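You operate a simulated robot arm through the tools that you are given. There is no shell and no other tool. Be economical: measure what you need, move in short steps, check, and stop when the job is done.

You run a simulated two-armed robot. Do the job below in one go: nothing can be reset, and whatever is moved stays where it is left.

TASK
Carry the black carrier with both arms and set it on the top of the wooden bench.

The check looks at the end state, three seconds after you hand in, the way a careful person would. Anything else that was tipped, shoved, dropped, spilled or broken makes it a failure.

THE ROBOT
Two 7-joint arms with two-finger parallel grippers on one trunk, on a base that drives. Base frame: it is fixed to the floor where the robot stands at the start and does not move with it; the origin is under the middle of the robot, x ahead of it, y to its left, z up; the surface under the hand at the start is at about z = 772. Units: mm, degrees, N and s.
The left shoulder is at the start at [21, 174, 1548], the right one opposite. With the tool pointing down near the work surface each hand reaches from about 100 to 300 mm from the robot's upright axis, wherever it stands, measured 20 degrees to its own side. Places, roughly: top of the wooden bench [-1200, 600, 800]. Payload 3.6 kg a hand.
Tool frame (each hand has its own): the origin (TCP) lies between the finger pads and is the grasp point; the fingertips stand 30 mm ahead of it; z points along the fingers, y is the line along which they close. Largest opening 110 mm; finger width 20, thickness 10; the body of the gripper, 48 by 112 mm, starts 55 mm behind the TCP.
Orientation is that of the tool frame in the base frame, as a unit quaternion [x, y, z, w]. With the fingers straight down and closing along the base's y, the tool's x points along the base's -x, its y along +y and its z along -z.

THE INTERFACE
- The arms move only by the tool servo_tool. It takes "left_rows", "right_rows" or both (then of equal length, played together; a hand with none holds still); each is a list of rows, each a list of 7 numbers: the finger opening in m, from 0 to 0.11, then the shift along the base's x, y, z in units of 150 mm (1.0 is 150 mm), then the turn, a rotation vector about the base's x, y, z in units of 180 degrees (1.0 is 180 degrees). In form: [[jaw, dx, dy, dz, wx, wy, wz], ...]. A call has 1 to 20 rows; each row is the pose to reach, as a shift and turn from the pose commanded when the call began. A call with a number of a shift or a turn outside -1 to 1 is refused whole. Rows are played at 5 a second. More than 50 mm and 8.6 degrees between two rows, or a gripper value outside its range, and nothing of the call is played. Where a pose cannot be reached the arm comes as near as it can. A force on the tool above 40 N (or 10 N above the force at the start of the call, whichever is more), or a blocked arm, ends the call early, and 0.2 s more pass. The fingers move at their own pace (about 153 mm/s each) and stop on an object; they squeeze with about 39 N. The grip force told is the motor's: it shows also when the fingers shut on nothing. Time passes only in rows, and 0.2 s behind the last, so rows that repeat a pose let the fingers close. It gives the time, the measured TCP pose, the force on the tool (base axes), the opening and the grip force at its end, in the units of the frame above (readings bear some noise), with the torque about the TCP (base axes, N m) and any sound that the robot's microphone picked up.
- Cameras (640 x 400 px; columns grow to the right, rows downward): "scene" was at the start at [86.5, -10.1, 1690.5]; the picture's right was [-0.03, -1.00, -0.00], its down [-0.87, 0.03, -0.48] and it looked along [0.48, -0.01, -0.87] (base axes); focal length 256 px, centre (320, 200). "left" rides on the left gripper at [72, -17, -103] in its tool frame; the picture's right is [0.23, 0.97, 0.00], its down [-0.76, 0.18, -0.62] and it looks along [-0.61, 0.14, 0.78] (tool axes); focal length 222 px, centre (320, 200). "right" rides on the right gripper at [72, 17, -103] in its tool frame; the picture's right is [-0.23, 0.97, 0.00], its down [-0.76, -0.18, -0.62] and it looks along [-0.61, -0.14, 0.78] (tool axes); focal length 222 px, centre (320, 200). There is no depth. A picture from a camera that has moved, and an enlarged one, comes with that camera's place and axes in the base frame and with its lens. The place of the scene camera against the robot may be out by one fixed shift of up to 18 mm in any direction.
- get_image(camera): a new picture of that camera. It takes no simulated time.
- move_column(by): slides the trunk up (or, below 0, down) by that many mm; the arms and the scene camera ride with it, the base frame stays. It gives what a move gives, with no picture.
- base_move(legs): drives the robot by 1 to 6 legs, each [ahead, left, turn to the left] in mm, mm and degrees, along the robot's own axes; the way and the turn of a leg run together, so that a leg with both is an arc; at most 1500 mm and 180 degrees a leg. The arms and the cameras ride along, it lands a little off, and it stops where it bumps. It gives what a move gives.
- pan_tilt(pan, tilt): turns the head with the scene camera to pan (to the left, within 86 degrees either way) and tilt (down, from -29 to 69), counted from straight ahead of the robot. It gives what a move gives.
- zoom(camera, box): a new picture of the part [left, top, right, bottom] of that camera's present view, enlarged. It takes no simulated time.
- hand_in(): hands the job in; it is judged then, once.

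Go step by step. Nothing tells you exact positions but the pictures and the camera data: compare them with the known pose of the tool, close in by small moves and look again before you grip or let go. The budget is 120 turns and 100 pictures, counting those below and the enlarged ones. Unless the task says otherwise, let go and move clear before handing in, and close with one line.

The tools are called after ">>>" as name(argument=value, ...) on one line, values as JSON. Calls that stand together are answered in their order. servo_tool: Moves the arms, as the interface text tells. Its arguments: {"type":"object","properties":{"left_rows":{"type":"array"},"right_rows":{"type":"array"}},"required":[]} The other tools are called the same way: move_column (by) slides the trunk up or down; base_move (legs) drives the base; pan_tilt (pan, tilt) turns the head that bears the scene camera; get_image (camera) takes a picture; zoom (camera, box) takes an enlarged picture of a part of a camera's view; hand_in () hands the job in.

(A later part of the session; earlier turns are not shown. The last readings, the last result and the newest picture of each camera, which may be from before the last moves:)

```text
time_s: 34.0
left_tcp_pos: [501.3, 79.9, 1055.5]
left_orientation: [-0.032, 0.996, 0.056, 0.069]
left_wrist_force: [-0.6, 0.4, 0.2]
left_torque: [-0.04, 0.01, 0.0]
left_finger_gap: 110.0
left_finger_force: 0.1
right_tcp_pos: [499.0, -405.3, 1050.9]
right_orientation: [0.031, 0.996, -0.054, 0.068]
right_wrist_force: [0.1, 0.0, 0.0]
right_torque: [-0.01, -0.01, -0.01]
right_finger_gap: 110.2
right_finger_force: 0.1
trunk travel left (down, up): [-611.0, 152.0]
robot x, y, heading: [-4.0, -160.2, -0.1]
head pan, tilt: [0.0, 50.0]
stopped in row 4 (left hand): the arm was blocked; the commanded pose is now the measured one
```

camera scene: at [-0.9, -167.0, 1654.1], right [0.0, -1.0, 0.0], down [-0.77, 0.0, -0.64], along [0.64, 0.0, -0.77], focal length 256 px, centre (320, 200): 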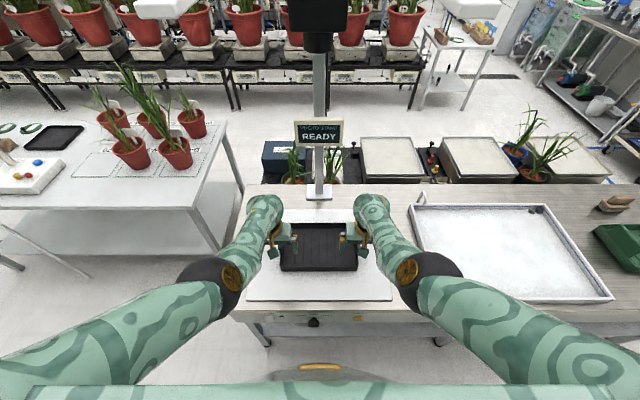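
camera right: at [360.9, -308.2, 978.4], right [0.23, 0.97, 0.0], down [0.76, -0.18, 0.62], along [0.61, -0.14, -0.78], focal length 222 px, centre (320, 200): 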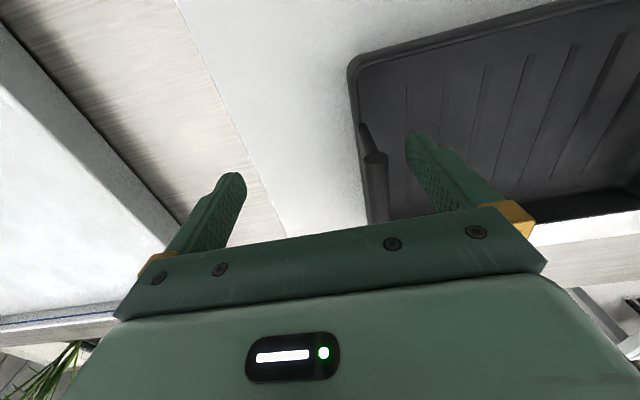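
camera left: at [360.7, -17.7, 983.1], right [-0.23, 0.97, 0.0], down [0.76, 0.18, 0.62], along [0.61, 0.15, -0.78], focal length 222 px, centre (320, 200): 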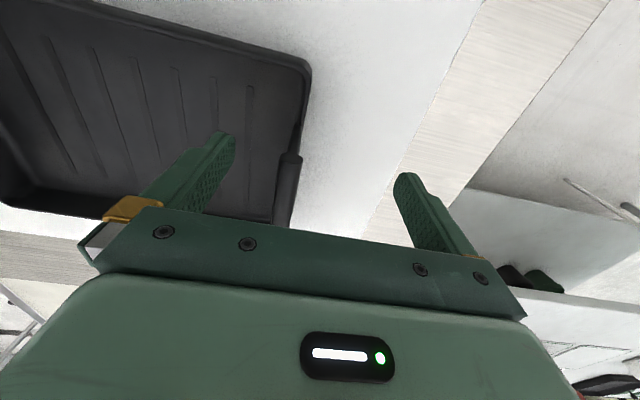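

The arms swung outward again on rising. I'll check that the tray was not disturbed.

>>> get_image(camera="scene")

>>> get_image(camera="left")

>>> get_image(camera="right")

```text
68 pictures are left
camera scene: at [95.3, -166.2, 1654.1], right [0.0, -1.0, 0.0], down [-0.77, 0.0, -0.64], along [0.64, 0.0, -0.77], focal length 256 px, centre (320, 200)
```

scene: 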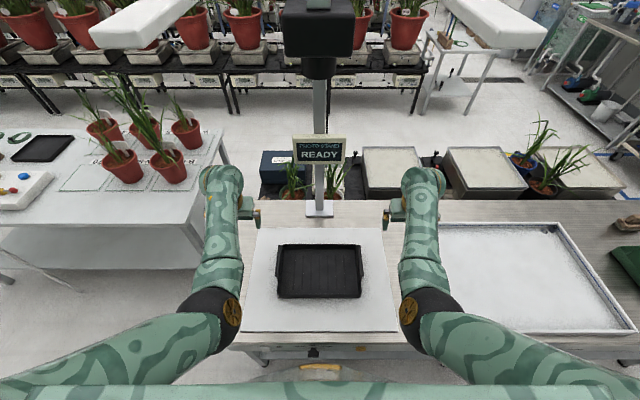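

```text
67 pictures are left
camera left: at [416.7, 47.0, 1146.4], right [-0.3, 0.95, 0.07], down [0.66, 0.15, 0.74], along [0.7, 0.27, -0.67], focal length 222 px, centre (320, 200)
```

left: 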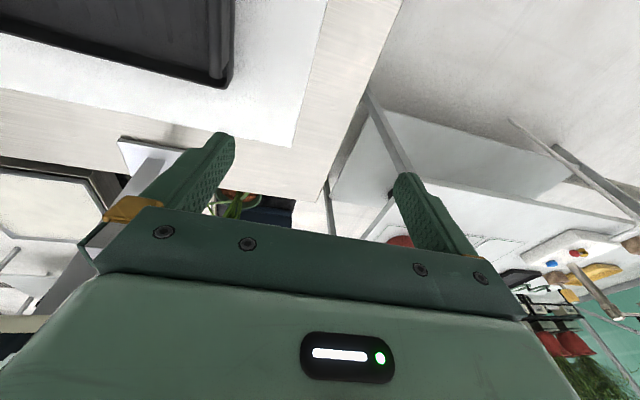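

```text
66 pictures are left
camera right: at [415.5, -372.4, 1140.9], right [0.29, 0.95, -0.07], down [0.66, -0.15, 0.74], along [0.69, -0.26, -0.67], focal length 222 px, centre (320, 200)
```

right: 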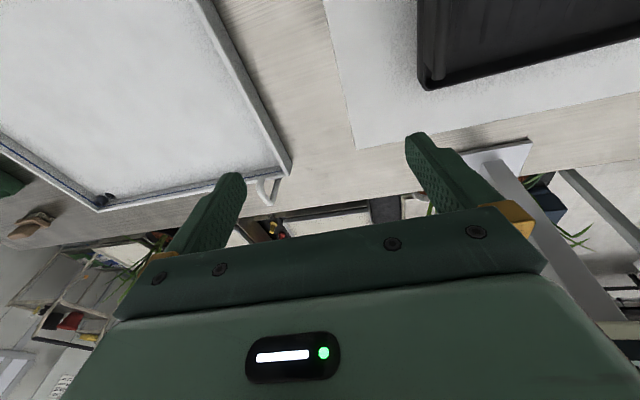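

The tray looks undisturbed. I'll bring the hands back to straight-down at z≈988 above the tabs, then use the trunk for all vertical motion.

>>> servo_tool(left_rows=[[0.11, -0.03, -0.05, -0.15, -0.007, 0.01, -0.004], [0.11, -0.06, -0.1, -0.3, -0.014, 0.02, -0.008], [0.11, -0.1, -0.2, -0.45, -0.021, 0.03, -0.012], [0.11, -0.135, -0.32, -0.45, -0.028, 0.04, -0.016], [0.11, -0.135, -0.44, -0.45, -0.0357, 0.044, -0.0204], [0.11, -0.135, -0.55, -0.45, -0.0357, 0.044, -0.0204], [0.11, -0.135, -0.653, -0.45, -0.0357, 0.044, -0.0204], [0.11, -0.135, -0.653, -0.45, -0.0357, 0.044, -0.0204]], right_rows=[[0.11, -0.03, 0.05, -0.15, 0.007, 0.01, 0.004], [0.11, -0.06, 0.1, -0.3, 0.014, 0.02, 0.008], [0.11, -0.1, 0.2, -0.42, 0.021, 0.03, 0.012], [0.11, -0.12, 0.32, -0.42, 0.028, 0.04, 0.016], [0.11, -0.12, 0.46, -0.42, 0.0344, 0.0433, 0.0197], [0.11, -0.12, 0.6, -0.42, 0.0344, 0.0433, 0.0197], [0.11, -0.12, 0.755, -0.42, 0.0344, 0.0433, 0.0197], [0.11, -0.12, 0.755, -0.42, 0.0344, 0.0433, 0.0197]])

```text
time_s: 36.0
left_tcp_pos: [483.5, 7.5, 985.5]
left_orientation: [-0.012, 1.0, 0.017, 0.002]
left_wrist_force: [-0.5, -0.5, 0.2]
left_torque: [-0.01, 0.0, 0.01]
left_finger_gap: 110.0
left_finger_force: 0.1
right_tcp_pos: [484.5, -324.6, 985.0]
right_orientation: [0.015, 1.0, -0.02, 0.001]
right_wrist_force: [0.4, 0.2, -0.1]
right_torque: [-0.01, -0.01, -0.01]
right_finger_gap: 110.2
right_finger_force: 0.0
trunk travel left (down, up): [-611.0, 152.0]
robot x, y, heading: [-6.9, -159.5, -0.0]
head pan, tilt: [0.0, 50.0]
stopped in row 8 (left hand): the arm was blocked; the commanded pose is now the measured one
```

Nearly there. Lower first, since the straighter arm allowed more inward travel, then go inward.

>>> servo_tool(left_rows=[[0.11, 0, 0, -0.08, 0, 0, 0], [0.11, 0, 0, -0.16, -0.002, 0, -0.002], [0.11, -0.01, 0, -0.22, -0.004, 0, -0.004], [0.11, -0.015, -0.06, -0.22, -0.007, 0, -0.006], [0.11, -0.015, -0.12, -0.22, -0.011, 0, -0.0076], [0.11, -0.015, -0.17, -0.22, -0.011, 0, -0.0076]], right_rows=[[0.11, 0, 0, -0.08, 0, 0, 0], [0.11, 0, 0, -0.16, 0.002, 0, 0.002], [0.11, -0.01, 0, -0.22, 0.004, 0, 0.004], [0.11, -0.02, 0.07, -0.22, 0.007, 0, 0.006], [0.11, -0.02, 0.14, -0.22, 0.0127, 0, 0.0095], [0.11, -0.02, 0.217, -0.22, 0.0127, 0, 0.0095]])

```text
time_s: 37.4
left_tcp_pos: [481.3, -21.9, 952.6]
left_orientation: [0.002, 1.0, -0.004, 0.0]
left_wrist_force: [-0.1, 0.6, 0.6]
left_torque: [-0.02, 0.01, 0.02]
left_finger_gap: 109.9
left_finger_force: 0.1
right_tcp_pos: [480.1, -289.3, 949.8]
right_orientation: [-0.001, 1.0, 0.002, -0.001]
right_wrist_force: [-0.3, -0.1, -0.1]
right_torque: [-0.02, 0.0, 0.03]
right_finger_gap: 110.0
right_finger_force: 0.1
trunk travel left (down, up): [-611.0, 152.0]
robot x, y, heading: [-0.7, -156.7, 0.0]
head pan, tilt: [0.0, 50.0]
```

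Good, back in position. Now I lower the trunk 75 mm and look.

>>> move_column(by=-45)

>>> get_image(camera="left")

>>> get_image(camera="right")

```text
time_s: 38.2
left_tcp_pos: [479.2, -21.9, 908.1]
left_orientation: [0.002, 1.0, -0.004, 0.0]
left_wrist_force: [0.2, -0.1, 0.3]
left_torque: [0.0, -0.04, -0.02]
left_finger_gap: 110.1
left_finger_force: 0.1
right_tcp_pos: [480.4, -290.1, 906.0]
right_orientation: [-0.002, 1.0, 0.002, 0.0]
right_wrist_force: [0.1, 0.2, -0.8]
right_torque: [0.05, 0.01, -0.01]
right_finger_gap: 110.0
right_finger_force: 0.0
trunk travel left (down, up): [-566.0, 197.0]
robot x, y, heading: [-2.2, -159.1, 0.4]
head pan, tilt: [0.0, 50.0]
```

```text
65 pictures are left
camera left: at [407.6, -37.2, 1011.1], right [-0.22, 0.97, -0.01], down [0.76, 0.18, 0.62], along [0.61, 0.13, -0.78], focal length 222 px, centre (320, 200)
```

left: 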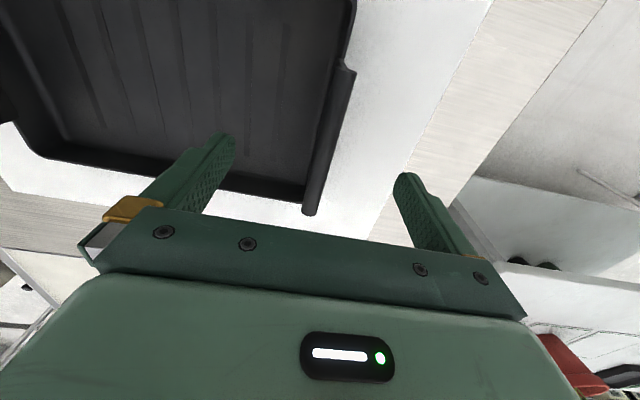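

```text
64 pictures are left
camera right: at [408.3, -272.8, 1008.9], right [0.22, 0.97, 0.0], down [0.76, -0.18, 0.62], along [0.61, -0.14, -0.78], focal length 222 px, centre (320, 200)
```

right: 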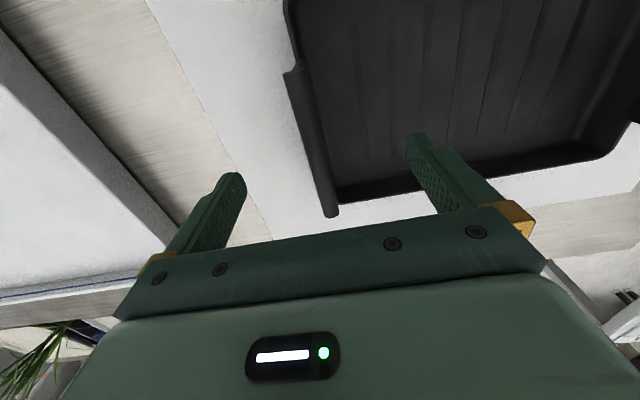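

Triangulation confirms the bead top at z≈870, left tab y≈-18 and right tab y≈-292. I'll trim the y offsets and lower to grasp height.

>>> servo_tool(left_rows=[[0.11, 0, 0.027, 0, 0, 0, 0], [0.11, 0, 0.027, 0, 0, 0, 0]], right_rows=[[0.11, 0, -0.017, 0, 0, 0, 0], [0.11, 0, -0.017, 0, 0, 0, 0]])

>>> move_column(by=-76)

>>> get_image(camera="left")

>>> get_image(camera="right")

```text
time_s: 38.8
left_tcp_pos: [480.3, -17.4, 908.0]
left_orientation: [0.002, 1.0, -0.003, 0.0]
left_wrist_force: [0.7, 0.3, 0.2]
left_torque: [-0.01, -0.01, -0.02]
left_finger_gap: 109.6
left_finger_force: 0.1
right_tcp_pos: [480.3, -292.7, 905.5]
right_orientation: [-0.002, 1.0, 0.002, -0.001]
right_wrist_force: [0.3, -0.5, -0.2]
right_torque: [-0.03, 0.01, 0.01]
right_finger_gap: 110.0
right_finger_force: 0.1
trunk travel left (down, up): [-566.0, 197.0]
robot x, y, heading: [-6.7, -159.7, -0.1]
head pan, tilt: [0.0, 50.0]
```

```text
time_s: 40.0
left_tcp_pos: [480.1, -17.4, 831.4]
left_orientation: [0.002, 1.0, -0.003, 0.0]
left_wrist_force: [0.6, 0.7, 0.5]
left_torque: [0.01, -0.01, 0.01]
left_finger_gap: 110.0
left_finger_force: 0.1
right_tcp_pos: [479.9, -292.4, 830.2]
right_orientation: [-0.001, 1.0, 0.0, 0.0]
right_wrist_force: [0.1, 0.4, 0.0]
right_torque: [-0.01, -0.02, -0.01]
right_finger_gap: 109.8
right_finger_force: 0.0
trunk travel left (down, up): [-490.0, 273.0]
robot x, y, heading: [-3.7, -159.8, -0.0]
head pan, tilt: [0.0, 50.0]
```

```text
63 pictures are left
camera left: at [407.6, -33.0, 935.1], right [-0.22, 0.97, -0.01], down [0.76, 0.18, 0.62], along [0.61, 0.13, -0.78], focal length 222 px, centre (320, 200)
```

left: 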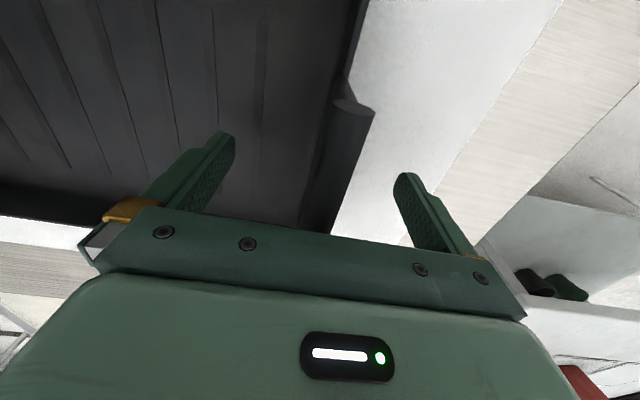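

```text
62 pictures are left
camera right: at [408.2, -275.7, 933.0], right [0.22, 0.97, 0.0], down [0.76, -0.18, 0.62], along [0.61, -0.14, -0.78], focal length 222 px, centre (320, 200)
```

right: 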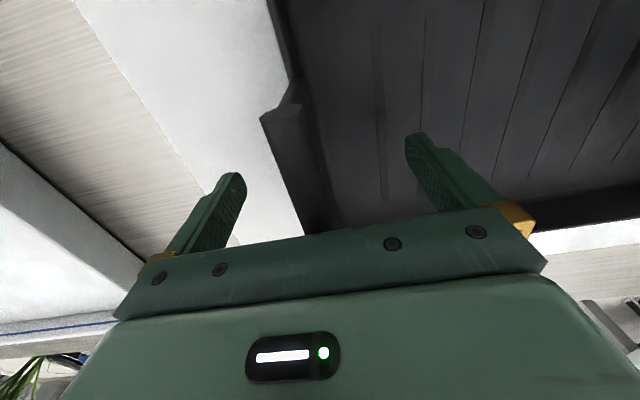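

Each tab is centred between its fingers. I'll close both grippers.

>>> servo_tool(left_rows=[[0.05, 0, 0, 0, 0, 0, 0], [0.03, 0, 0, 0, 0, 0, 0], [0.0, 0, 0, 0, 0, 0, 0], [0.0, 0, 0, 0, 0, 0, 0], [0.0, 0, 0, 0, 0, 0, 0]], right_rows=[[0.05, 0, 0, 0, 0, 0, 0], [0.03, 0, 0, 0, 0, 0, 0], [0.0, 0, 0, 0, 0, 0, 0], [0.0, 0, 0, 0, 0, 0, 0], [0.0, 0, 0, 0, 0, 0, 0]])

```text
time_s: 41.2
left_tcp_pos: [480.3, -19.0, 832.7]
left_orientation: [0.002, 1.0, -0.005, 0.0]
left_wrist_force: [-0.6, -15.7, 2.0]
left_torque: [0.54, 0.02, 0.16]
left_finger_gap: 13.2
left_finger_force: 38.9
right_tcp_pos: [479.3, -291.1, 830.3]
right_orientation: [-0.003, 1.0, 0.003, -0.002]
right_wrist_force: [0.0, 15.7, -0.3]
right_torque: [-0.55, -0.04, -0.11]
right_finger_gap: 13.3
right_finger_force: 38.4
trunk travel left (down, up): [-490.0, 273.0]
robot x, y, heading: [-7.2, -157.6, 0.3]
head pan, tilt: [0.0, 50.0]
```

Both tabs are gripped with a 13 mm gap, and there is a 16 N outward pull between the hands. I'll relax that by about 2 mm each, then lift slightly with the trunk.

>>> servo_tool(left_rows=[[0.0, 0, -0.01, 0, 0, 0, 0], [0.0, 0, -0.01, 0, 0, 0, 0]], right_rows=[[0.0, 0, 0.01, 0, 0, 0, 0], [0.0, 0, 0.01, 0, 0, 0, 0]])

>>> move_column(by=15)

>>> zoom(camera="scene", box=[200, 180, 440, 330])

```text
time_s: 41.8
left_tcp_pos: [481.2, -20.0, 831.5]
left_orientation: [0.001, 1.0, -0.003, 0.001]
left_wrist_force: [-1.1, -11.8, 1.7]
left_torque: [0.38, -0.08, 0.12]
left_finger_gap: 13.3
left_finger_force: 38.7
right_tcp_pos: [480.3, -290.0, 829.5]
right_orientation: [-0.002, 1.0, 0.002, 0.0]
right_wrist_force: [-0.6, 11.1, -0.1]
right_torque: [-0.44, 0.08, -0.09]
right_finger_gap: 13.2
right_finger_force: 38.9
trunk travel left (down, up): [-490.0, 273.0]
robot x, y, heading: [-3.7, -161.3, 0.1]
head pan, tilt: [0.0, 50.0]
```

```text
time_s: 42.4
left_tcp_pos: [480.1, -19.9, 845.5]
left_orientation: [0.003, 1.0, -0.004, -0.001]
left_wrist_force: [0.4, -9.8, -0.8]
left_torque: [0.32, -0.06, 0.16]
left_finger_gap: 13.2
left_finger_force: 39.1
right_tcp_pos: [480.3, -291.3, 844.8]
right_orientation: [-0.002, 1.0, 0.001, 0.0]
right_wrist_force: [0.1, 9.4, -1.4]
right_torque: [-0.36, 0.07, -0.02]
right_finger_gap: 13.2
right_finger_force: 38.4
trunk travel left (down, up): [-505.0, 258.0]
robot x, y, heading: [-5.5, -160.9, 0.2]
head pan, tilt: [0.0, 50.0]
```

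```text
2.67 times, centred on (320, 255) of scene
camera zoom: at [105.5, -166.7, 1547.7], right [0.0, -1.0, 0.0], down [-0.77, 0.0, -0.64], along [0.64, 0.0, -0.77], focal length 683 px, centre (320, 53)
```

zoom: 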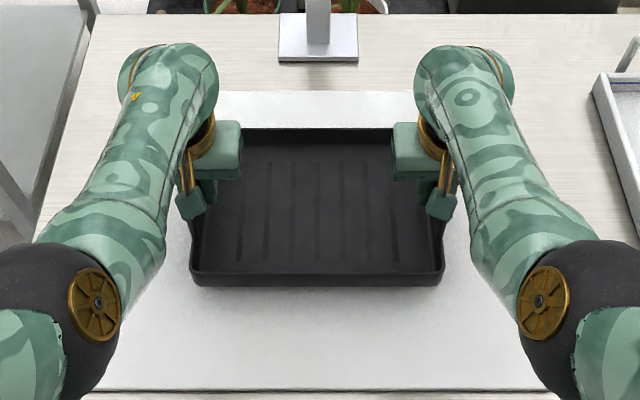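

The carrier lifted level off the mat. I'll relax the internal force a bit more, raise it further and back away.

>>> servo_tool(left_rows=[[0.0, 0, -0.015, 0, 0, 0, 0], [0.0, 0, -0.015, 0, 0, 0, 0]], right_rows=[[0.0, 0, 0.015, 0, 0, 0, 0], [0.0, 0, 0.015, 0, 0, 0, 0]])

>>> move_column(by=60)

>>> base_move(legs=[[-350, 0, 0]])

>>> get_image(camera="scene")

```text
time_s: 43.0
left_tcp_pos: [480.2, -18.8, 846.0]
left_orientation: [0.001, 1.0, -0.002, 0.0]
left_wrist_force: [1.5, 8.2, -1.9]
left_torque: [-0.27, 0.11, 0.14]
left_finger_gap: 13.4
left_finger_force: 38.4
right_tcp_pos: [480.3, -290.8, 844.2]
right_orientation: [-0.002, 1.0, -0.001, 0.0]
right_wrist_force: [-0.5, -9.1, -1.8]
right_torque: [0.3, -0.14, -0.02]
right_finger_gap: 13.2
right_finger_force: 39.1
trunk travel left (down, up): [-505.0, 258.0]
robot x, y, heading: [-4.6, -157.2, 0.0]
head pan, tilt: [0.0, 50.0]
```

```text
time_s: 44.0
left_tcp_pos: [481.7, -18.7, 905.8]
left_orientation: [0.001, 1.0, -0.002, 0.0]
left_wrist_force: [0.8, 29.6, -0.9]
left_torque: [-1.0, -0.07, 0.1]
left_finger_gap: 13.4
left_finger_force: 39.1
right_tcp_pos: [480.4, -291.8, 904.5]
right_orientation: [-0.002, 1.0, 0.0, -0.001]
right_wrist_force: [-1.2, -30.0, -1.0]
right_torque: [1.06, 0.03, 0.04]
right_finger_gap: 13.2
right_finger_force: 38.6
trunk travel left (down, up): [-565.0, 198.0]
robot x, y, heading: [-7.8, -161.3, -0.0]
head pan, tilt: [0.0, 50.0]
```

```text
time_s: 46.2
left_tcp_pos: [134.8, -20.3, 906.6]
left_orientation: [0.001, 1.0, -0.002, 0.001]
left_wrist_force: [0.1, 27.5, -0.6]
left_torque: [-1.0, 0.02, 0.11]
left_finger_gap: 13.3
left_finger_force: 39.2
right_tcp_pos: [135.2, -291.6, 905.6]
right_orientation: [-0.001, 1.0, 0.0, 0.001]
right_wrist_force: [-1.1, -28.3, -1.7]
right_torque: [1.09, -0.02, -0.03]
right_finger_gap: 13.3
right_finger_force: 38.8
trunk travel left (down, up): [-565.0, 198.0]
robot x, y, heading: [-352.4, -158.1, 0.2]
head pan, tilt: [0.0, 50.0]
```

```text
60 pictures are left
camera scene: at [-247.8, -167.3, 1608.0], right [0.0, -1.0, 0.0], down [-0.77, 0.0, -0.64], along [0.64, 0.0, -0.77], focal length 256 px, centre (320, 200)
```

scene: 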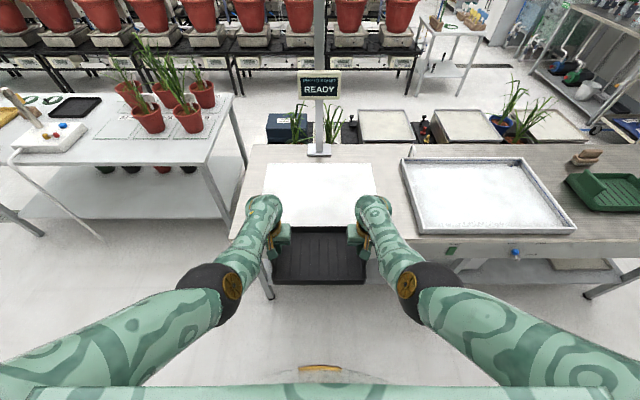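

The carrier is clear and held level, but the hands are squeezing it at 28 N. I'll relax that, then turn left 90° to view the bench.

>>> servo_tool(left_rows=[[0.0, 0, 0.008, 0, 0, 0, 0], [0.0, 0, 0.008, 0, 0, 0, 0]], right_rows=[[0.0, 0, -0.008, 0, 0, 0, 0], [0.0, 0, -0.008, 0, 0, 0, 0]])

>>> base_move(legs=[[-50, 0, 0], [0, 0, 90]])

>>> pan_tilt(pan=60, tilt=35)

>>> get_image(camera="scene")

```text
time_s: 46.8
left_tcp_pos: [133.8, -19.9, 905.4]
left_orientation: [0.002, 1.0, -0.004, -0.001]
left_wrist_force: [0.1, -9.0, -0.8]
left_torque: [0.3, -0.04, 0.14]
left_finger_gap: 13.1
left_finger_force: 38.8
right_tcp_pos: [134.3, -292.0, 904.4]
right_orientation: [-0.001, 1.0, 0.002, -0.001]
right_wrist_force: [-0.2, 10.1, -2.3]
right_torque: [-0.34, 0.07, -0.04]
right_finger_gap: 13.0
right_finger_force: 38.6
trunk travel left (down, up): [-565.0, 198.0]
robot x, y, heading: [-349.6, -157.9, 0.1]
head pan, tilt: [0.0, 50.0]
```

```text
time_s: 51.6
left_tcp_pos: [-541.5, 326.2, 905.9]
left_orientation: [0.708, -0.707, 0.002, -0.001]
left_wrist_force: [23.1, 0.7, -1.9]
left_torque: [-0.02, 0.81, 0.14]
left_finger_gap: 12.7
left_finger_force: 39.3
right_tcp_pos: [-270.3, 325.8, 904.5]
right_orientation: [0.71, -0.704, 0.0, 0.0]
right_wrist_force: [-23.7, -0.6, -0.6]
right_torque: [0.02, -0.91, -0.03]
right_finger_gap: 13.0
right_finger_force: 38.6
trunk travel left (down, up): [-565.0, 198.0]
robot x, y, heading: [-398.3, -162.2, 90.3]
head pan, tilt: [0.0, 50.0]
```

```text
time_s: 52.9
left_tcp_pos: [-542.0, 325.3, 905.0]
left_orientation: [0.707, -0.707, 0.002, -0.001]
left_wrist_force: [0.7, 1.2, -0.6]
left_torque: [-0.03, 0.01, 0.14]
left_finger_gap: 13.2
left_finger_force: 39.1
right_tcp_pos: [-270.3, 326.0, 904.3]
right_orientation: [0.71, -0.705, 0.0, 0.001]
right_wrist_force: [-0.5, -0.2, -1.6]
right_torque: [0.03, -0.04, -0.02]
right_finger_gap: 13.0
right_finger_force: 39.2
trunk travel left (down, up): [-565.0, 198.0]
robot x, y, heading: [-401.2, -160.2, 90.4]
head pan, tilt: [60.0, 35.0]
```

```text
59 pictures are left
camera scene: at [-467.0, -107.2, 1629.7], right [0.5, 0.87, 0.0], down [0.5, -0.29, -0.82], along [-0.71, 0.41, -0.57], focal length 256 px, centre (320, 200)
```

scene: 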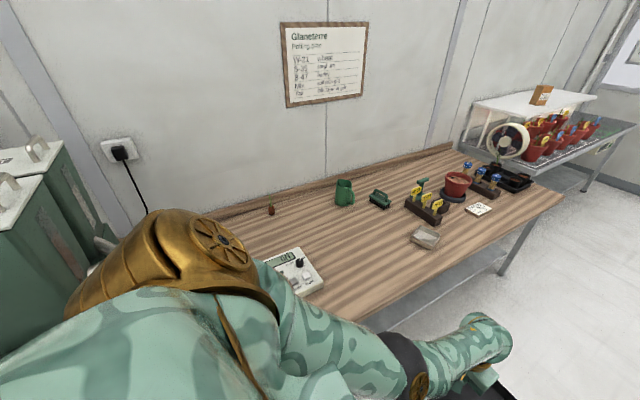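

The bench's front edge is at x≈-850. There is free space between the scale (y≈150) and the dish (y≈766), so I aim the carrier at about [-1020, 470]. I'll raise it, turn to face the bench, and strafe across.

>>> move_column(by=100)

>>> base_move(legs=[[0, -100, 0], [0, 0, 89.7]])

>>> base_move(legs=[[0, -630, 0]])

>>> pan_tilt(pan=0, tilt=45)

>>> get_image(camera="scene")

```text
time_s: 54.2
left_tcp_pos: [-541.3, 325.3, 1006.2]
left_orientation: [0.708, -0.706, 0.001, -0.002]
left_wrist_force: [1.8, 0.2, -1.7]
left_torque: [0.01, 0.05, 0.14]
left_finger_gap: 13.0
left_finger_force: 39.2
right_tcp_pos: [-269.9, 326.5, 1003.6]
right_orientation: [0.709, -0.705, 0.0, 0.001]
right_wrist_force: [-2.1, -0.8, -1.4]
right_torque: [-0.02, -0.09, -0.06]
right_finger_gap: 13.0
right_finger_force: 38.9
trunk travel left (down, up): [-665.0, 98.0]
robot x, y, heading: [-398.3, -158.0, 90.1]
head pan, tilt: [60.0, 35.0]
```

```text
time_s: 59.2
left_tcp_pos: [-786.8, -297.2, 1006.4]
left_orientation: [1.0, -0.002, 0.0, -0.003]
left_wrist_force: [-0.6, 3.4, -1.3]
left_torque: [-0.12, -0.01, 0.11]
left_finger_gap: 13.4
left_finger_force: 39.2
right_tcp_pos: [-785.1, -25.9, 1003.7]
right_orientation: [1.0, -0.001, 0.0, 0.001]
right_wrist_force: [0.1, -2.9, -1.7]
right_torque: [0.13, 0.01, -0.04]
right_finger_gap: 13.2
right_finger_force: 38.9
trunk travel left (down, up): [-665.0, 98.0]
robot x, y, heading: [-301.5, -161.9, 180.1]
head pan, tilt: [60.0, 35.0]
```

```text
time_s: 62.7
left_tcp_pos: [-786.5, 329.2, 1006.5]
left_orientation: [1.0, -0.003, 0.0, -0.003]
left_wrist_force: [0.1, 0.7, -1.3]
left_torque: [0.0, 0.02, 0.15]
left_finger_gap: 13.1
left_finger_force: 38.8
right_tcp_pos: [-784.3, 600.9, 1004.7]
right_orientation: [1.0, 0.001, 0.0, 0.001]
right_wrist_force: [0.4, -1.0, -0.8]
right_torque: [0.02, 0.03, -0.08]
right_finger_gap: 13.2
right_finger_force: 39.5
trunk travel left (down, up): [-665.0, 98.0]
robot x, y, heading: [-300.0, 470.5, 179.8]
head pan, tilt: [60.0, 35.0]
```

```text
time_s: 64.0
left_tcp_pos: [-785.1, 329.7, 1006.6]
left_orientation: [1.0, -0.001, 0.0, -0.004]
left_wrist_force: [-0.8, 0.3, -1.8]
left_torque: [0.02, 0.06, 0.15]
left_finger_gap: 13.4
left_finger_force: 38.7
right_tcp_pos: [-783.4, 600.4, 1003.8]
right_orientation: [1.0, 0.0, 0.001, 0.001]
right_wrist_force: [0.7, -1.6, -1.1]
right_torque: [0.01, -0.05, -0.06]
right_finger_gap: 13.3
right_finger_force: 39.4
trunk travel left (down, up): [-665.0, 98.0]
robot x, y, heading: [-298.2, 470.5, 180.0]
head pan, tilt: [0.0, 45.0]
```

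```text
58 pictures are left
camera scene: at [-383.8, 460.3, 1715.1], right [0.0, 1.0, 0.0], down [0.71, 0.0, -0.71], along [-0.71, 0.0, -0.71], focal length 256 px, centre (320, 200)
```

scene: 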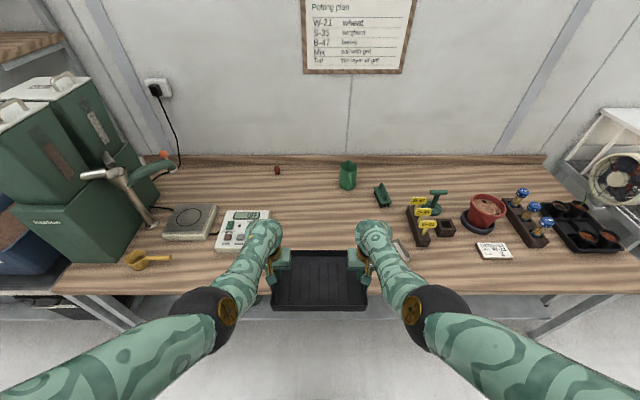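

The landing zone between the scale (right edge y≈230) and the dish (y≈750) is clear, so I'll centre on y≈490. I drive forward with the carrier high and check.

>>> base_move(legs=[[0, -22, 0], [215, 0, 0]])

>>> get_image(camera="scene")

>>> get_image(camera="left")

>>> get_image(camera="right")

```text
time_s: 66.1
left_tcp_pos: [-1003.0, 353.0, 1006.1]
left_orientation: [1.0, -0.003, 0.0, -0.002]
left_wrist_force: [0.7, 0.8, -2.0]
left_torque: [-0.02, -0.03, 0.12]
left_finger_gap: 13.3
left_finger_force: 38.8
right_tcp_pos: [-1001.5, 625.3, 1003.0]
right_orientation: [1.0, 0.0, 0.0, 0.002]
right_wrist_force: [0.4, -0.5, -1.0]
right_torque: [0.01, 0.01, -0.04]
right_finger_gap: 13.2
right_finger_force: 38.9
trunk travel left (down, up): [-665.0, 98.0]
robot x, y, heading: [-516.4, 489.8, 180.1]
head pan, tilt: [0.0, 45.0]
```

```text
57 pictures are left
camera scene: at [-600.9, 483.5, 1715.1], right [0.0, 1.0, 0.0], down [0.71, 0.0, -0.71], along [-0.71, 0.0, -0.71], focal length 256 px, centre (320, 200)
```

scene: 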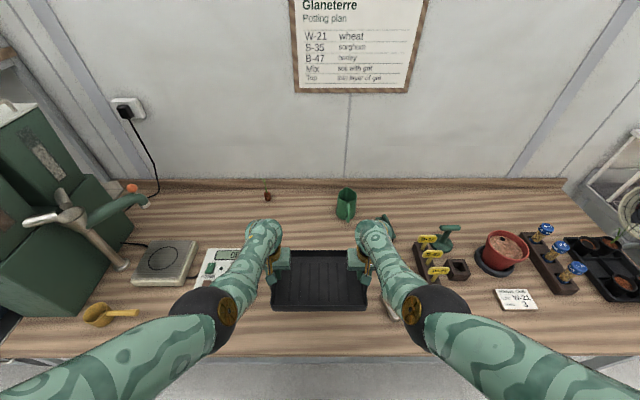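

```text
56 pictures are left
camera left: at [-930.6, 369.3, 1109.6], right [0.22, -0.98, -0.01], down [-0.76, -0.18, 0.62], along [-0.61, -0.13, -0.78], focal length 222 px, centre (320, 200)
```

left: 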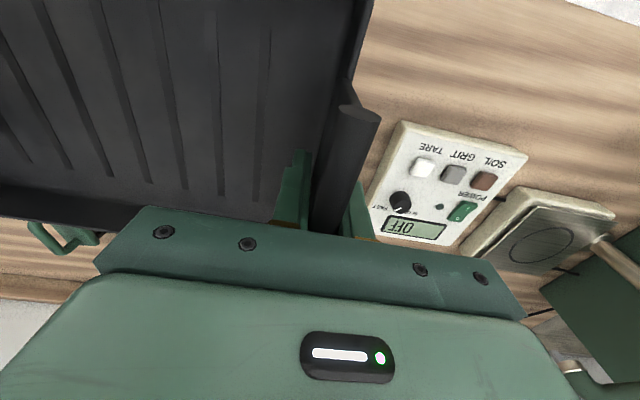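

```text
55 pictures are left
camera right: at [-928.5, 608.3, 1107.3], right [-0.23, -0.97, 0.0], down [-0.76, 0.18, 0.62], along [-0.61, 0.14, -0.78], focal length 222 px, centre (320, 200)
```

right: 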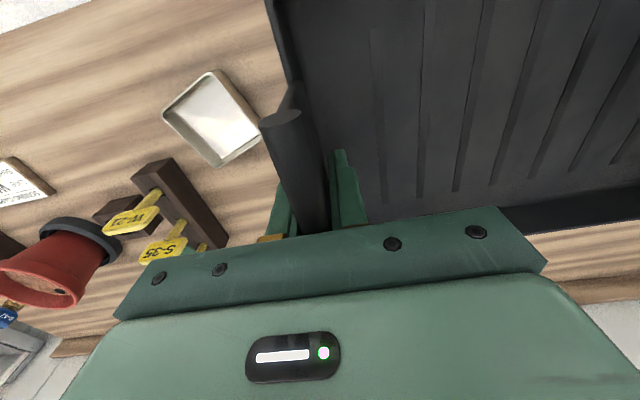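

Clearances are about 45 mm to the scale and 30 mm to the dish beyond the gripper bodies. I'll lower most of the way with the trunk.

>>> base_move(legs=[[0, 8, 0]])

>>> move_column(by=-115)

>>> get_image(camera="left")

>>> get_image(camera="right")

>>> get_image(camera="scene")

```text
time_s: 66.8
left_tcp_pos: [-1002.7, 346.1, 1005.2]
left_orientation: [1.0, -0.003, 0.0, -0.003]
left_wrist_force: [-0.5, -0.2, -0.6]
left_torque: [0.0, -0.05, 0.17]
left_finger_gap: 13.3
left_finger_force: 39.1
right_tcp_pos: [-1001.7, 618.6, 1004.3]
right_orientation: [1.0, -0.001, 0.001, 0.001]
right_wrist_force: [0.5, 0.2, -1.4]
right_torque: [-0.05, 0.09, -0.02]
right_finger_gap: 13.2
right_finger_force: 38.8
trunk travel left (down, up): [-665.0, 98.0]
robot x, y, heading: [-515.7, 482.9, 179.9]
head pan, tilt: [0.0, 45.0]
```

```text
time_s: 68.3
left_tcp_pos: [-1003.4, 345.0, 891.0]
left_orientation: [1.0, -0.003, 0.0, -0.002]
left_wrist_force: [-0.3, 0.7, -2.2]
left_torque: [-0.01, -0.04, 0.12]
left_finger_gap: 13.4
left_finger_force: 39.1
right_tcp_pos: [-1000.8, 616.2, 889.0]
right_orientation: [1.0, 0.001, 0.002, 0.0]
right_wrist_force: [0.2, -0.2, -1.4]
right_torque: [0.0, 0.07, -0.03]
right_finger_gap: 12.9
right_finger_force: 38.7
trunk travel left (down, up): [-550.0, 213.0]
robot x, y, heading: [-519.8, 484.5, 179.9]
head pan, tilt: [0.0, 45.0]
```

```text
54 pictures are left
camera left: at [-930.4, 361.4, 994.8], right [0.22, -0.98, -0.01], down [-0.76, -0.18, 0.62], along [-0.61, -0.13, -0.78], focal length 222 px, centre (320, 200)
```

left: 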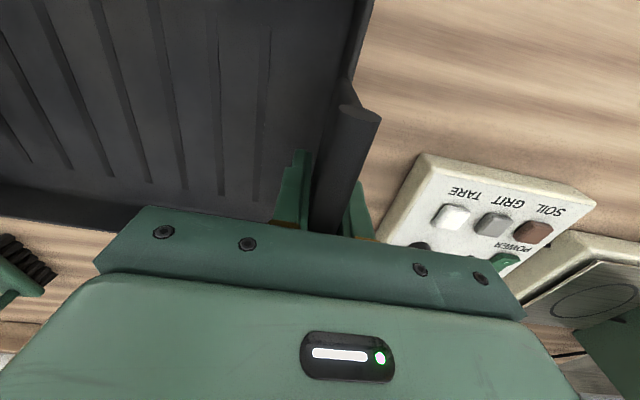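

```text
53 pictures are left
camera right: at [-928.3, 600.5, 992.5], right [-0.23, -0.97, 0.0], down [-0.76, 0.18, 0.62], along [-0.61, 0.14, -0.78], focal length 222 px, centre (320, 200)
```

right: 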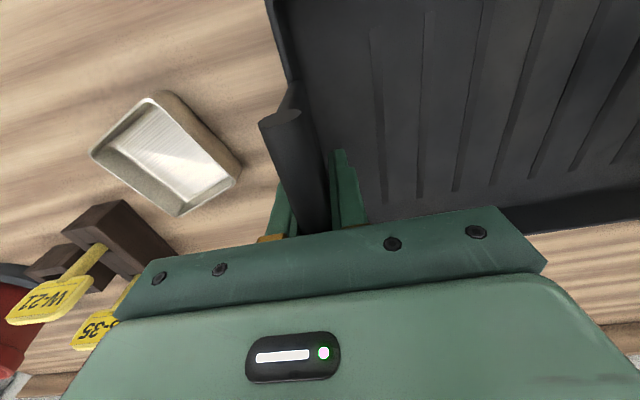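

```text
52 pictures are left
camera scene: at [-606.5, 475.3, 1600.0], right [0.0, 1.0, 0.0], down [0.71, 0.0, -0.71], along [-0.71, 0.0, -0.71], focal length 256 px, centre (320, 200)
```

scene: 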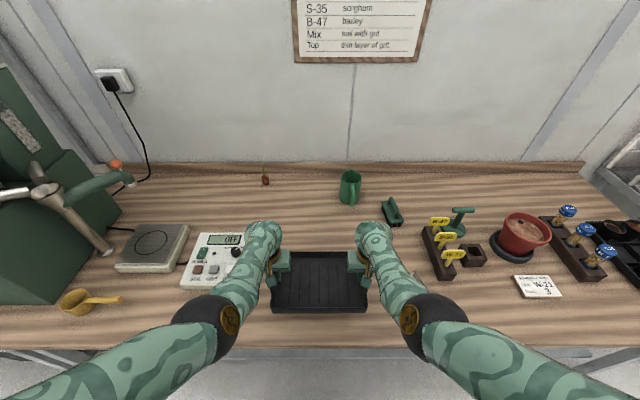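

Still clear on both sides. I'll lower in small steps and watch the vertical forces for contact.

>>> move_column(by=-25)

>>> move_column(by=-6)

```text
time_s: 69.0
left_tcp_pos: [-1003.0, 344.9, 866.0]
left_orientation: [1.0, -0.003, 0.0, -0.003]
left_wrist_force: [-0.1, 0.1, -0.6]
left_torque: [0.03, 0.02, 0.09]
left_finger_gap: 13.2
left_finger_force: 39.6
right_tcp_pos: [-1001.4, 618.1, 865.2]
right_orientation: [1.0, 0.0, 0.0, 0.001]
right_wrist_force: [1.0, 0.0, -0.8]
right_torque: [0.03, 0.01, -0.11]
right_finger_gap: 12.9
right_finger_force: 38.6
trunk travel left (down, up): [-525.0, 238.0]
robot x, y, heading: [-515.4, 482.0, 180.0]
head pan, tilt: [0.0, 45.0]
```

```text
time_s: 69.5
left_tcp_pos: [-1002.9, 345.9, 861.9]
left_orientation: [1.0, -0.002, 0.001, -0.003]
left_wrist_force: [-0.1, 0.5, -1.7]
left_torque: [0.0, -0.04, 0.1]
left_finger_gap: 13.3
left_finger_force: 38.5
right_tcp_pos: [-1000.6, 616.3, 857.8]
right_orientation: [1.0, -0.001, 0.0, 0.002]
right_wrist_force: [0.2, -0.8, -1.6]
right_torque: [0.01, 0.04, -0.07]
right_finger_gap: 13.1
right_finger_force: 39.3
trunk travel left (down, up): [-519.0, 244.0]
robot x, y, heading: [-515.0, 483.9, 179.9]
head pan, tilt: [0.0, 45.0]
```

>>> move_column(by=-4)

>>> move_column(by=-3)

>>> get_image(camera="right")

```text
time_s: 70.0
left_tcp_pos: [-1002.2, 345.1, 857.0]
left_orientation: [1.0, -0.003, 0.0, -0.002]
left_wrist_force: [-0.7, -0.7, -1.5]
left_torque: [0.02, -0.03, 0.1]
left_finger_gap: 13.3
left_finger_force: 38.9
right_tcp_pos: [-999.7, 616.7, 854.6]
right_orientation: [1.0, 0.0, 0.001, 0.002]
right_wrist_force: [0.9, -0.6, -2.1]
right_torque: [0.03, 0.02, -0.1]
right_finger_gap: 12.9
right_finger_force: 38.9
trunk travel left (down, up): [-515.0, 248.0]
robot x, y, heading: [-518.6, 481.6, 180.1]
head pan, tilt: [0.0, 45.0]
```

```text
time_s: 70.6
left_tcp_pos: [-1002.7, 343.9, 853.0]
left_orientation: [1.0, -0.003, 0.001, -0.003]
left_wrist_force: [-0.2, 0.5, -2.0]
left_torque: [-0.02, 0.06, 0.09]
left_finger_gap: 13.0
left_finger_force: 39.1
right_tcp_pos: [-1001.1, 616.5, 850.8]
right_orientation: [1.0, -0.001, 0.001, 0.001]
right_wrist_force: [0.0, -0.5, -1.4]
right_torque: [0.0, -0.06, -0.07]
right_finger_gap: 13.3
right_finger_force: 39.2
trunk travel left (down, up): [-512.0, 251.0]
robot x, y, heading: [-520.1, 481.2, 180.0]
head pan, tilt: [0.0, 45.0]
```

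```text
51 pictures are left
camera right: at [-928.3, 600.4, 954.3], right [-0.23, -0.97, 0.0], down [-0.76, 0.18, 0.62], along [-0.61, 0.14, -0.78], focal length 222 px, centre (320, 200)
```

right: 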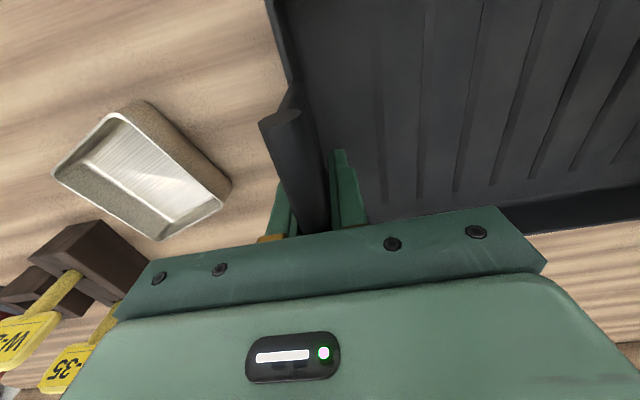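

No contact yet. I'll continue in 3 mm steps.

>>> move_column(by=-3)

>>> move_column(by=-3)

>>> move_column(by=-3)

```text
time_s: 71.1
left_tcp_pos: [-1003.2, 345.9, 849.7]
left_orientation: [1.0, -0.002, 0.0, -0.003]
left_wrist_force: [-0.2, 0.5, -0.8]
left_torque: [-0.02, 0.11, 0.11]
left_finger_gap: 13.2
left_finger_force: 39.6
right_tcp_pos: [-1001.6, 616.4, 848.3]
right_orientation: [1.0, 0.001, 0.001, 0.001]
right_wrist_force: [-1.5, -0.4, -1.0]
right_torque: [0.04, -0.09, -0.09]
right_finger_gap: 13.1
right_finger_force: 38.4
trunk travel left (down, up): [-509.0, 254.0]
robot x, y, heading: [-518.7, 483.4, 180.2]
head pan, tilt: [0.0, 45.0]
```

```text
time_s: 71.6
left_tcp_pos: [-1003.2, 344.8, 846.8]
left_orientation: [1.0, -0.003, 0.0, -0.002]
left_wrist_force: [0.3, 1.1, -1.2]
left_torque: [-0.04, 0.05, 0.11]
left_finger_gap: 13.1
left_finger_force: 38.7
right_tcp_pos: [-1001.5, 616.2, 844.8]
right_orientation: [1.0, 0.0, 0.001, 0.0]
right_wrist_force: [-0.8, -1.2, -0.6]
right_torque: [0.08, -0.08, -0.05]
right_finger_gap: 13.4
right_finger_force: 38.5
trunk travel left (down, up): [-506.0, 257.0]
robot x, y, heading: [-517.2, 481.9, 179.9]
head pan, tilt: [0.0, 45.0]
```

```text
time_s: 72.1
left_tcp_pos: [-1002.1, 344.7, 844.2]
left_orientation: [1.0, -0.003, 0.0, -0.003]
left_wrist_force: [-0.1, 1.4, -1.5]
left_torque: [-0.01, -0.02, 0.12]
left_finger_gap: 13.1
left_finger_force: 39.2
right_tcp_pos: [-1001.5, 617.0, 842.3]
right_orientation: [1.0, -0.001, 0.001, 0.0]
right_wrist_force: [-0.9, -1.2, -2.1]
right_torque: [0.05, 0.02, -0.08]
right_finger_gap: 13.0
right_finger_force: 38.9
trunk travel left (down, up): [-503.0, 260.0]
robot x, y, heading: [-515.1, 482.0, 179.7]
head pan, tilt: [0.0, 45.0]
```

Still no contact. I'll look at the tray-to-bench gap.

>>> zoom(camera="scene", box=[250, 230, 390, 320])

>>> get_image(camera="left")

```text
4.44 times, centred on (320, 275) of scene
camera zoom: at [-612.1, 475.1, 1552.6], right [0.0, 1.0, 0.0], down [0.71, 0.0, -0.71], along [-0.71, 0.0, -0.71], focal length 1138 px, centre (320, -133)
```

zoom: 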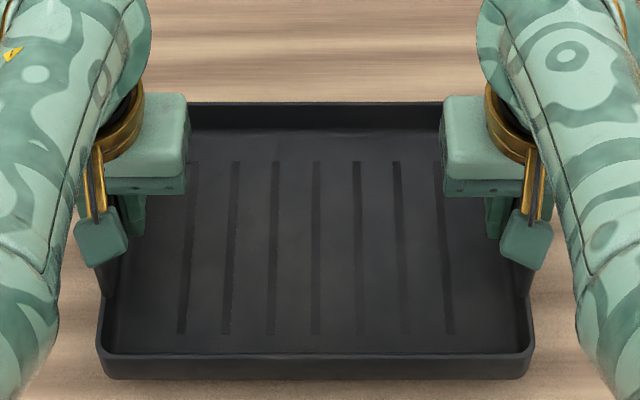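

```text
49 pictures are left
camera left: at [-930.4, 361.4, 947.6], right [0.22, -0.98, -0.01], down [-0.76, -0.18, 0.62], along [-0.61, -0.13, -0.78], focal length 222 px, centre (320, 200)
```

left: 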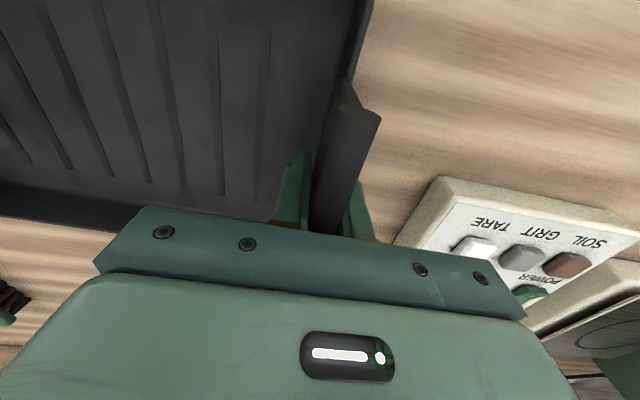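

The scale's top triangulates to about z 750–760, so the bench is lower than the rough 800 and the tray still hangs some way above it. I'll keep lowering in small steps.

>>> move_column(by=-4)

>>> move_column(by=-4)

>>> move_column(by=-4)

>>> zoom(camera="scene", box=[250, 230, 390, 320])

```text
time_s: 72.7
left_tcp_pos: [-1002.5, 345.0, 840.4]
left_orientation: [1.0, -0.003, 0.0, -0.003]
left_wrist_force: [-0.5, 1.8, -0.5]
left_torque: [-0.05, -0.03, 0.13]
left_finger_gap: 13.4
left_finger_force: 39.1
right_tcp_pos: [-1000.9, 617.3, 838.4]
right_orientation: [1.0, -0.001, 0.0, 0.001]
right_wrist_force: [0.5, -1.3, -1.2]
right_torque: [0.06, 0.09, -0.04]
right_finger_gap: 13.1
right_finger_force: 39.0
trunk travel left (down, up): [-499.0, 264.0]
robot x, y, heading: [-518.3, 486.0, 180.2]
head pan, tilt: [0.0, 45.0]
```

```text
time_s: 73.2
left_tcp_pos: [-1001.4, 345.8, 835.5]
left_orientation: [1.0, -0.003, 0.0, -0.003]
left_wrist_force: [-0.2, 0.4, -1.6]
left_torque: [-0.07, -0.11, 0.11]
left_finger_gap: 13.3
left_finger_force: 38.8
right_tcp_pos: [-1001.5, 616.5, 834.7]
right_orientation: [1.0, 0.0, 0.001, 0.001]
right_wrist_force: [0.1, -1.4, -1.5]
right_torque: [0.03, 0.1, -0.07]
right_finger_gap: 13.1
right_finger_force: 39.0
trunk travel left (down, up): [-495.0, 268.0]
robot x, y, heading: [-519.5, 481.3, 180.0]
head pan, tilt: [0.0, 45.0]
```

```text
time_s: 73.7
left_tcp_pos: [-1003.1, 345.2, 831.8]
left_orientation: [1.0, -0.003, 0.0, -0.003]
left_wrist_force: [-0.5, 0.0, -1.6]
left_torque: [0.01, -0.06, 0.11]
left_finger_gap: 13.2
left_finger_force: 38.9
right_tcp_pos: [-1000.3, 617.1, 831.1]
right_orientation: [1.0, 0.0, 0.001, 0.001]
right_wrist_force: [0.4, -1.2, -1.4]
right_torque: [0.02, 0.06, -0.06]
right_finger_gap: 13.1
right_finger_force: 39.0
trunk travel left (down, up): [-491.0, 272.0]
robot x, y, heading: [-515.5, 484.1, 179.8]
head pan, tilt: [0.0, 45.0]
```

```text
4.44 times, centred on (320, 275) of scene
camera zoom: at [-613.9, 475.1, 1540.5], right [0.0, 1.0, 0.0], down [0.71, 0.0, -0.71], along [-0.71, 0.0, -0.71], focal length 1138 px, centre (320, -133)
```

zoom: 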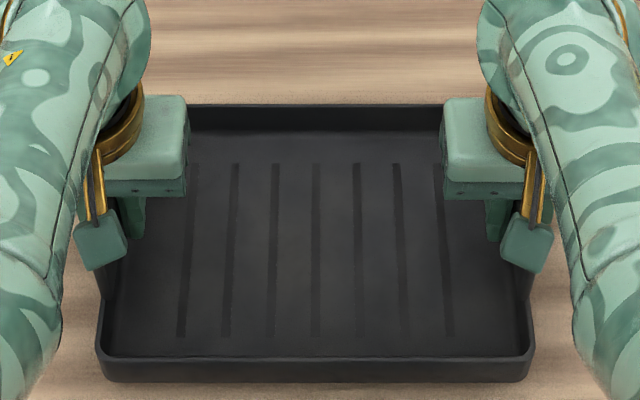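

>>> move_column(by=-5)

>>> move_column(by=-5)

>>> move_column(by=-4)

>>> get_image(camera="left")

>>> get_image(camera="right")

```text
time_s: 74.3
left_tcp_pos: [-1002.4, 344.7, 827.2]
left_orientation: [1.0, -0.003, 0.0, -0.002]
left_wrist_force: [-1.0, 0.0, -2.1]
left_torque: [0.0, 0.01, 0.12]
left_finger_gap: 13.3
left_finger_force: 39.0
right_tcp_pos: [-1000.3, 616.8, 826.2]
right_orientation: [1.0, -0.001, 0.001, 0.001]
right_wrist_force: [-0.1, -0.5, -1.5]
right_torque: [0.0, -0.06, -0.04]
right_finger_gap: 13.3
right_finger_force: 39.0
trunk travel left (down, up): [-486.0, 277.0]
robot x, y, heading: [-518.2, 483.3, 179.9]
head pan, tilt: [0.0, 45.0]
```

```text
time_s: 74.8
left_tcp_pos: [-1004.1, 345.0, 821.1]
left_orientation: [1.0, -0.003, 0.001, -0.004]
left_wrist_force: [0.4, -0.5, -0.6]
left_torque: [0.0, 0.14, 0.11]
left_finger_gap: 13.5
left_finger_force: 38.3
right_tcp_pos: [-1001.1, 616.3, 819.6]
right_orientation: [1.0, -0.001, 0.001, 0.001]
right_wrist_force: [1.0, 0.5, -0.5]
right_torque: [-0.03, -0.14, -0.02]
right_finger_gap: 13.1
right_finger_force: 39.0
trunk travel left (down, up): [-481.0, 282.0]
robot x, y, heading: [-515.3, 484.0, 179.8]
head pan, tilt: [0.0, 45.0]
```

```text
time_s: 75.3
left_tcp_pos: [-1002.7, 345.6, 819.6]
left_orientation: [1.0, -0.003, -0.001, -0.003]
left_wrist_force: [2.0, -0.7, 15.0]
left_torque: [0.02, -1.03, 0.03]
left_finger_gap: 13.1
left_finger_force: 39.2
right_tcp_pos: [-1000.8, 616.8, 817.6]
right_orientation: [1.0, 0.0, 0.0, 0.0]
right_wrist_force: [-2.6, 0.6, 5.4]
right_torque: [0.0, -1.07, -0.13]
right_finger_gap: 13.1
right_finger_force: 39.0
trunk travel left (down, up): [-477.0, 286.0]
robot x, y, heading: [-517.5, 481.5, 180.1]
head pan, tilt: [0.0, 45.0]
```

```text
47 pictures are left
camera left: at [-930.5, 361.5, 923.0], right [0.22, -0.98, -0.01], down [-0.76, -0.18, 0.62], along [-0.61, -0.13, -0.78], focal length 222 px, centre (320, 200)
```

left: 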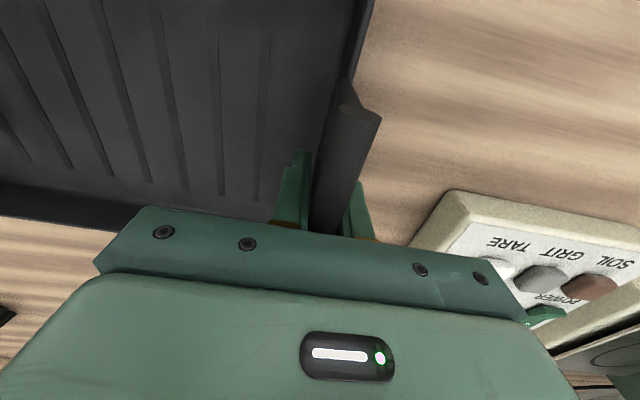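

```text
46 pictures are left
camera right: at [-928.1, 600.5, 920.3], right [-0.23, -0.97, 0.0], down [-0.76, 0.18, 0.62], along [-0.61, 0.14, -0.78], focal length 222 px, centre (320, 200)
```

right: 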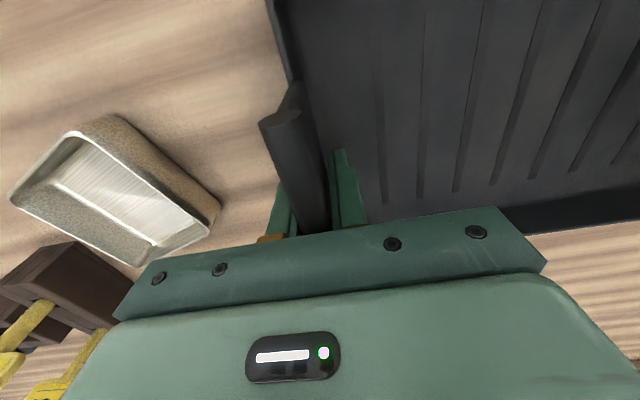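

The carrier has made contact with the bench, with upward forces on both hands at TCP z≈818. I'll open the fingers just enough to release it.

>>> servo_tool(left_rows=[[0.02, 0, 0, 0, 0, 0, 0], [0.03, 0, 0, 0, 0, 0, 0], [0.045, 0, 0, 0, 0, 0, 0], [0.055, 0, 0, 0, 0, 0, 0], [0.055, 0, 0, 0, 0, 0, 0]], right_rows=[[0.02, 0, 0, 0, 0, 0, 0], [0.03, 0, 0, 0, 0, 0, 0], [0.045, 0, 0, 0, 0, 0, 0], [0.055, 0, 0, 0, 0, 0, 0], [0.055, 0, 0, 0, 0, 0, 0]])

>>> get_image(camera="left")

>>> get_image(camera="right")

```text
time_s: 76.5
left_tcp_pos: [-1003.5, 345.2, 817.8]
left_orientation: [1.0, -0.002, 0.0, -0.002]
left_wrist_force: [-0.4, 0.0, 0.1]
left_torque: [-0.01, 0.01, -0.01]
left_finger_gap: 55.1
left_finger_force: 0.0
right_tcp_pos: [-1001.6, 616.7, 816.7]
right_orientation: [1.0, -0.001, 0.0, 0.001]
right_wrist_force: [0.0, 0.0, 0.4]
right_torque: [0.02, 0.01, 0.02]
right_finger_gap: 55.1
right_finger_force: 0.0
trunk travel left (down, up): [-477.0, 286.0]
robot x, y, heading: [-518.4, 481.0, 179.6]
head pan, tilt: [0.0, 45.0]
```

```text
45 pictures are left
camera left: at [-930.4, 361.3, 921.6], right [0.22, -0.98, -0.01], down [-0.76, -0.18, 0.62], along [-0.61, -0.13, -0.78], focal length 222 px, centre (320, 200)
```

left: 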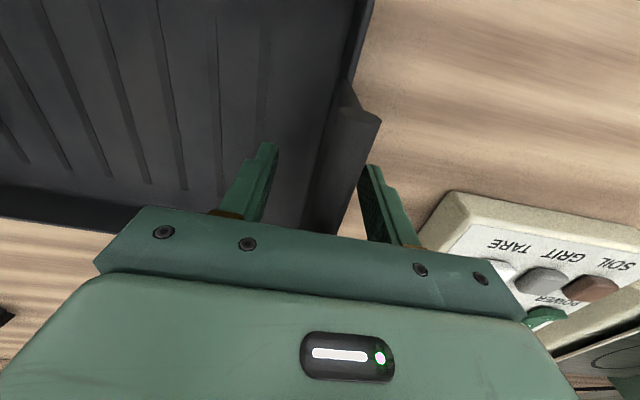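

```text
44 pictures are left
camera right: at [-928.3, 600.4, 919.3], right [-0.23, -0.97, 0.0], down [-0.76, 0.18, 0.62], along [-0.61, 0.14, -0.78], focal length 222 px, centre (320, 200)
```

right: 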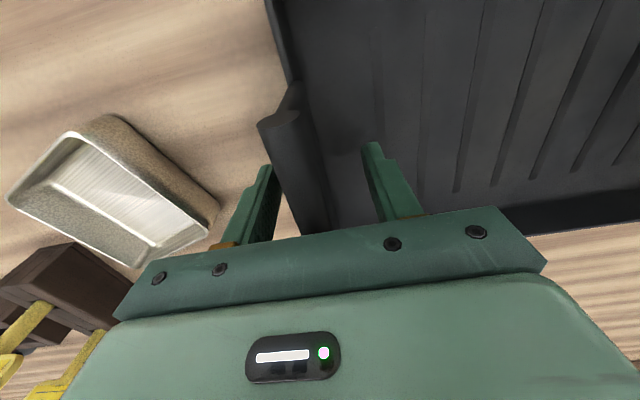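

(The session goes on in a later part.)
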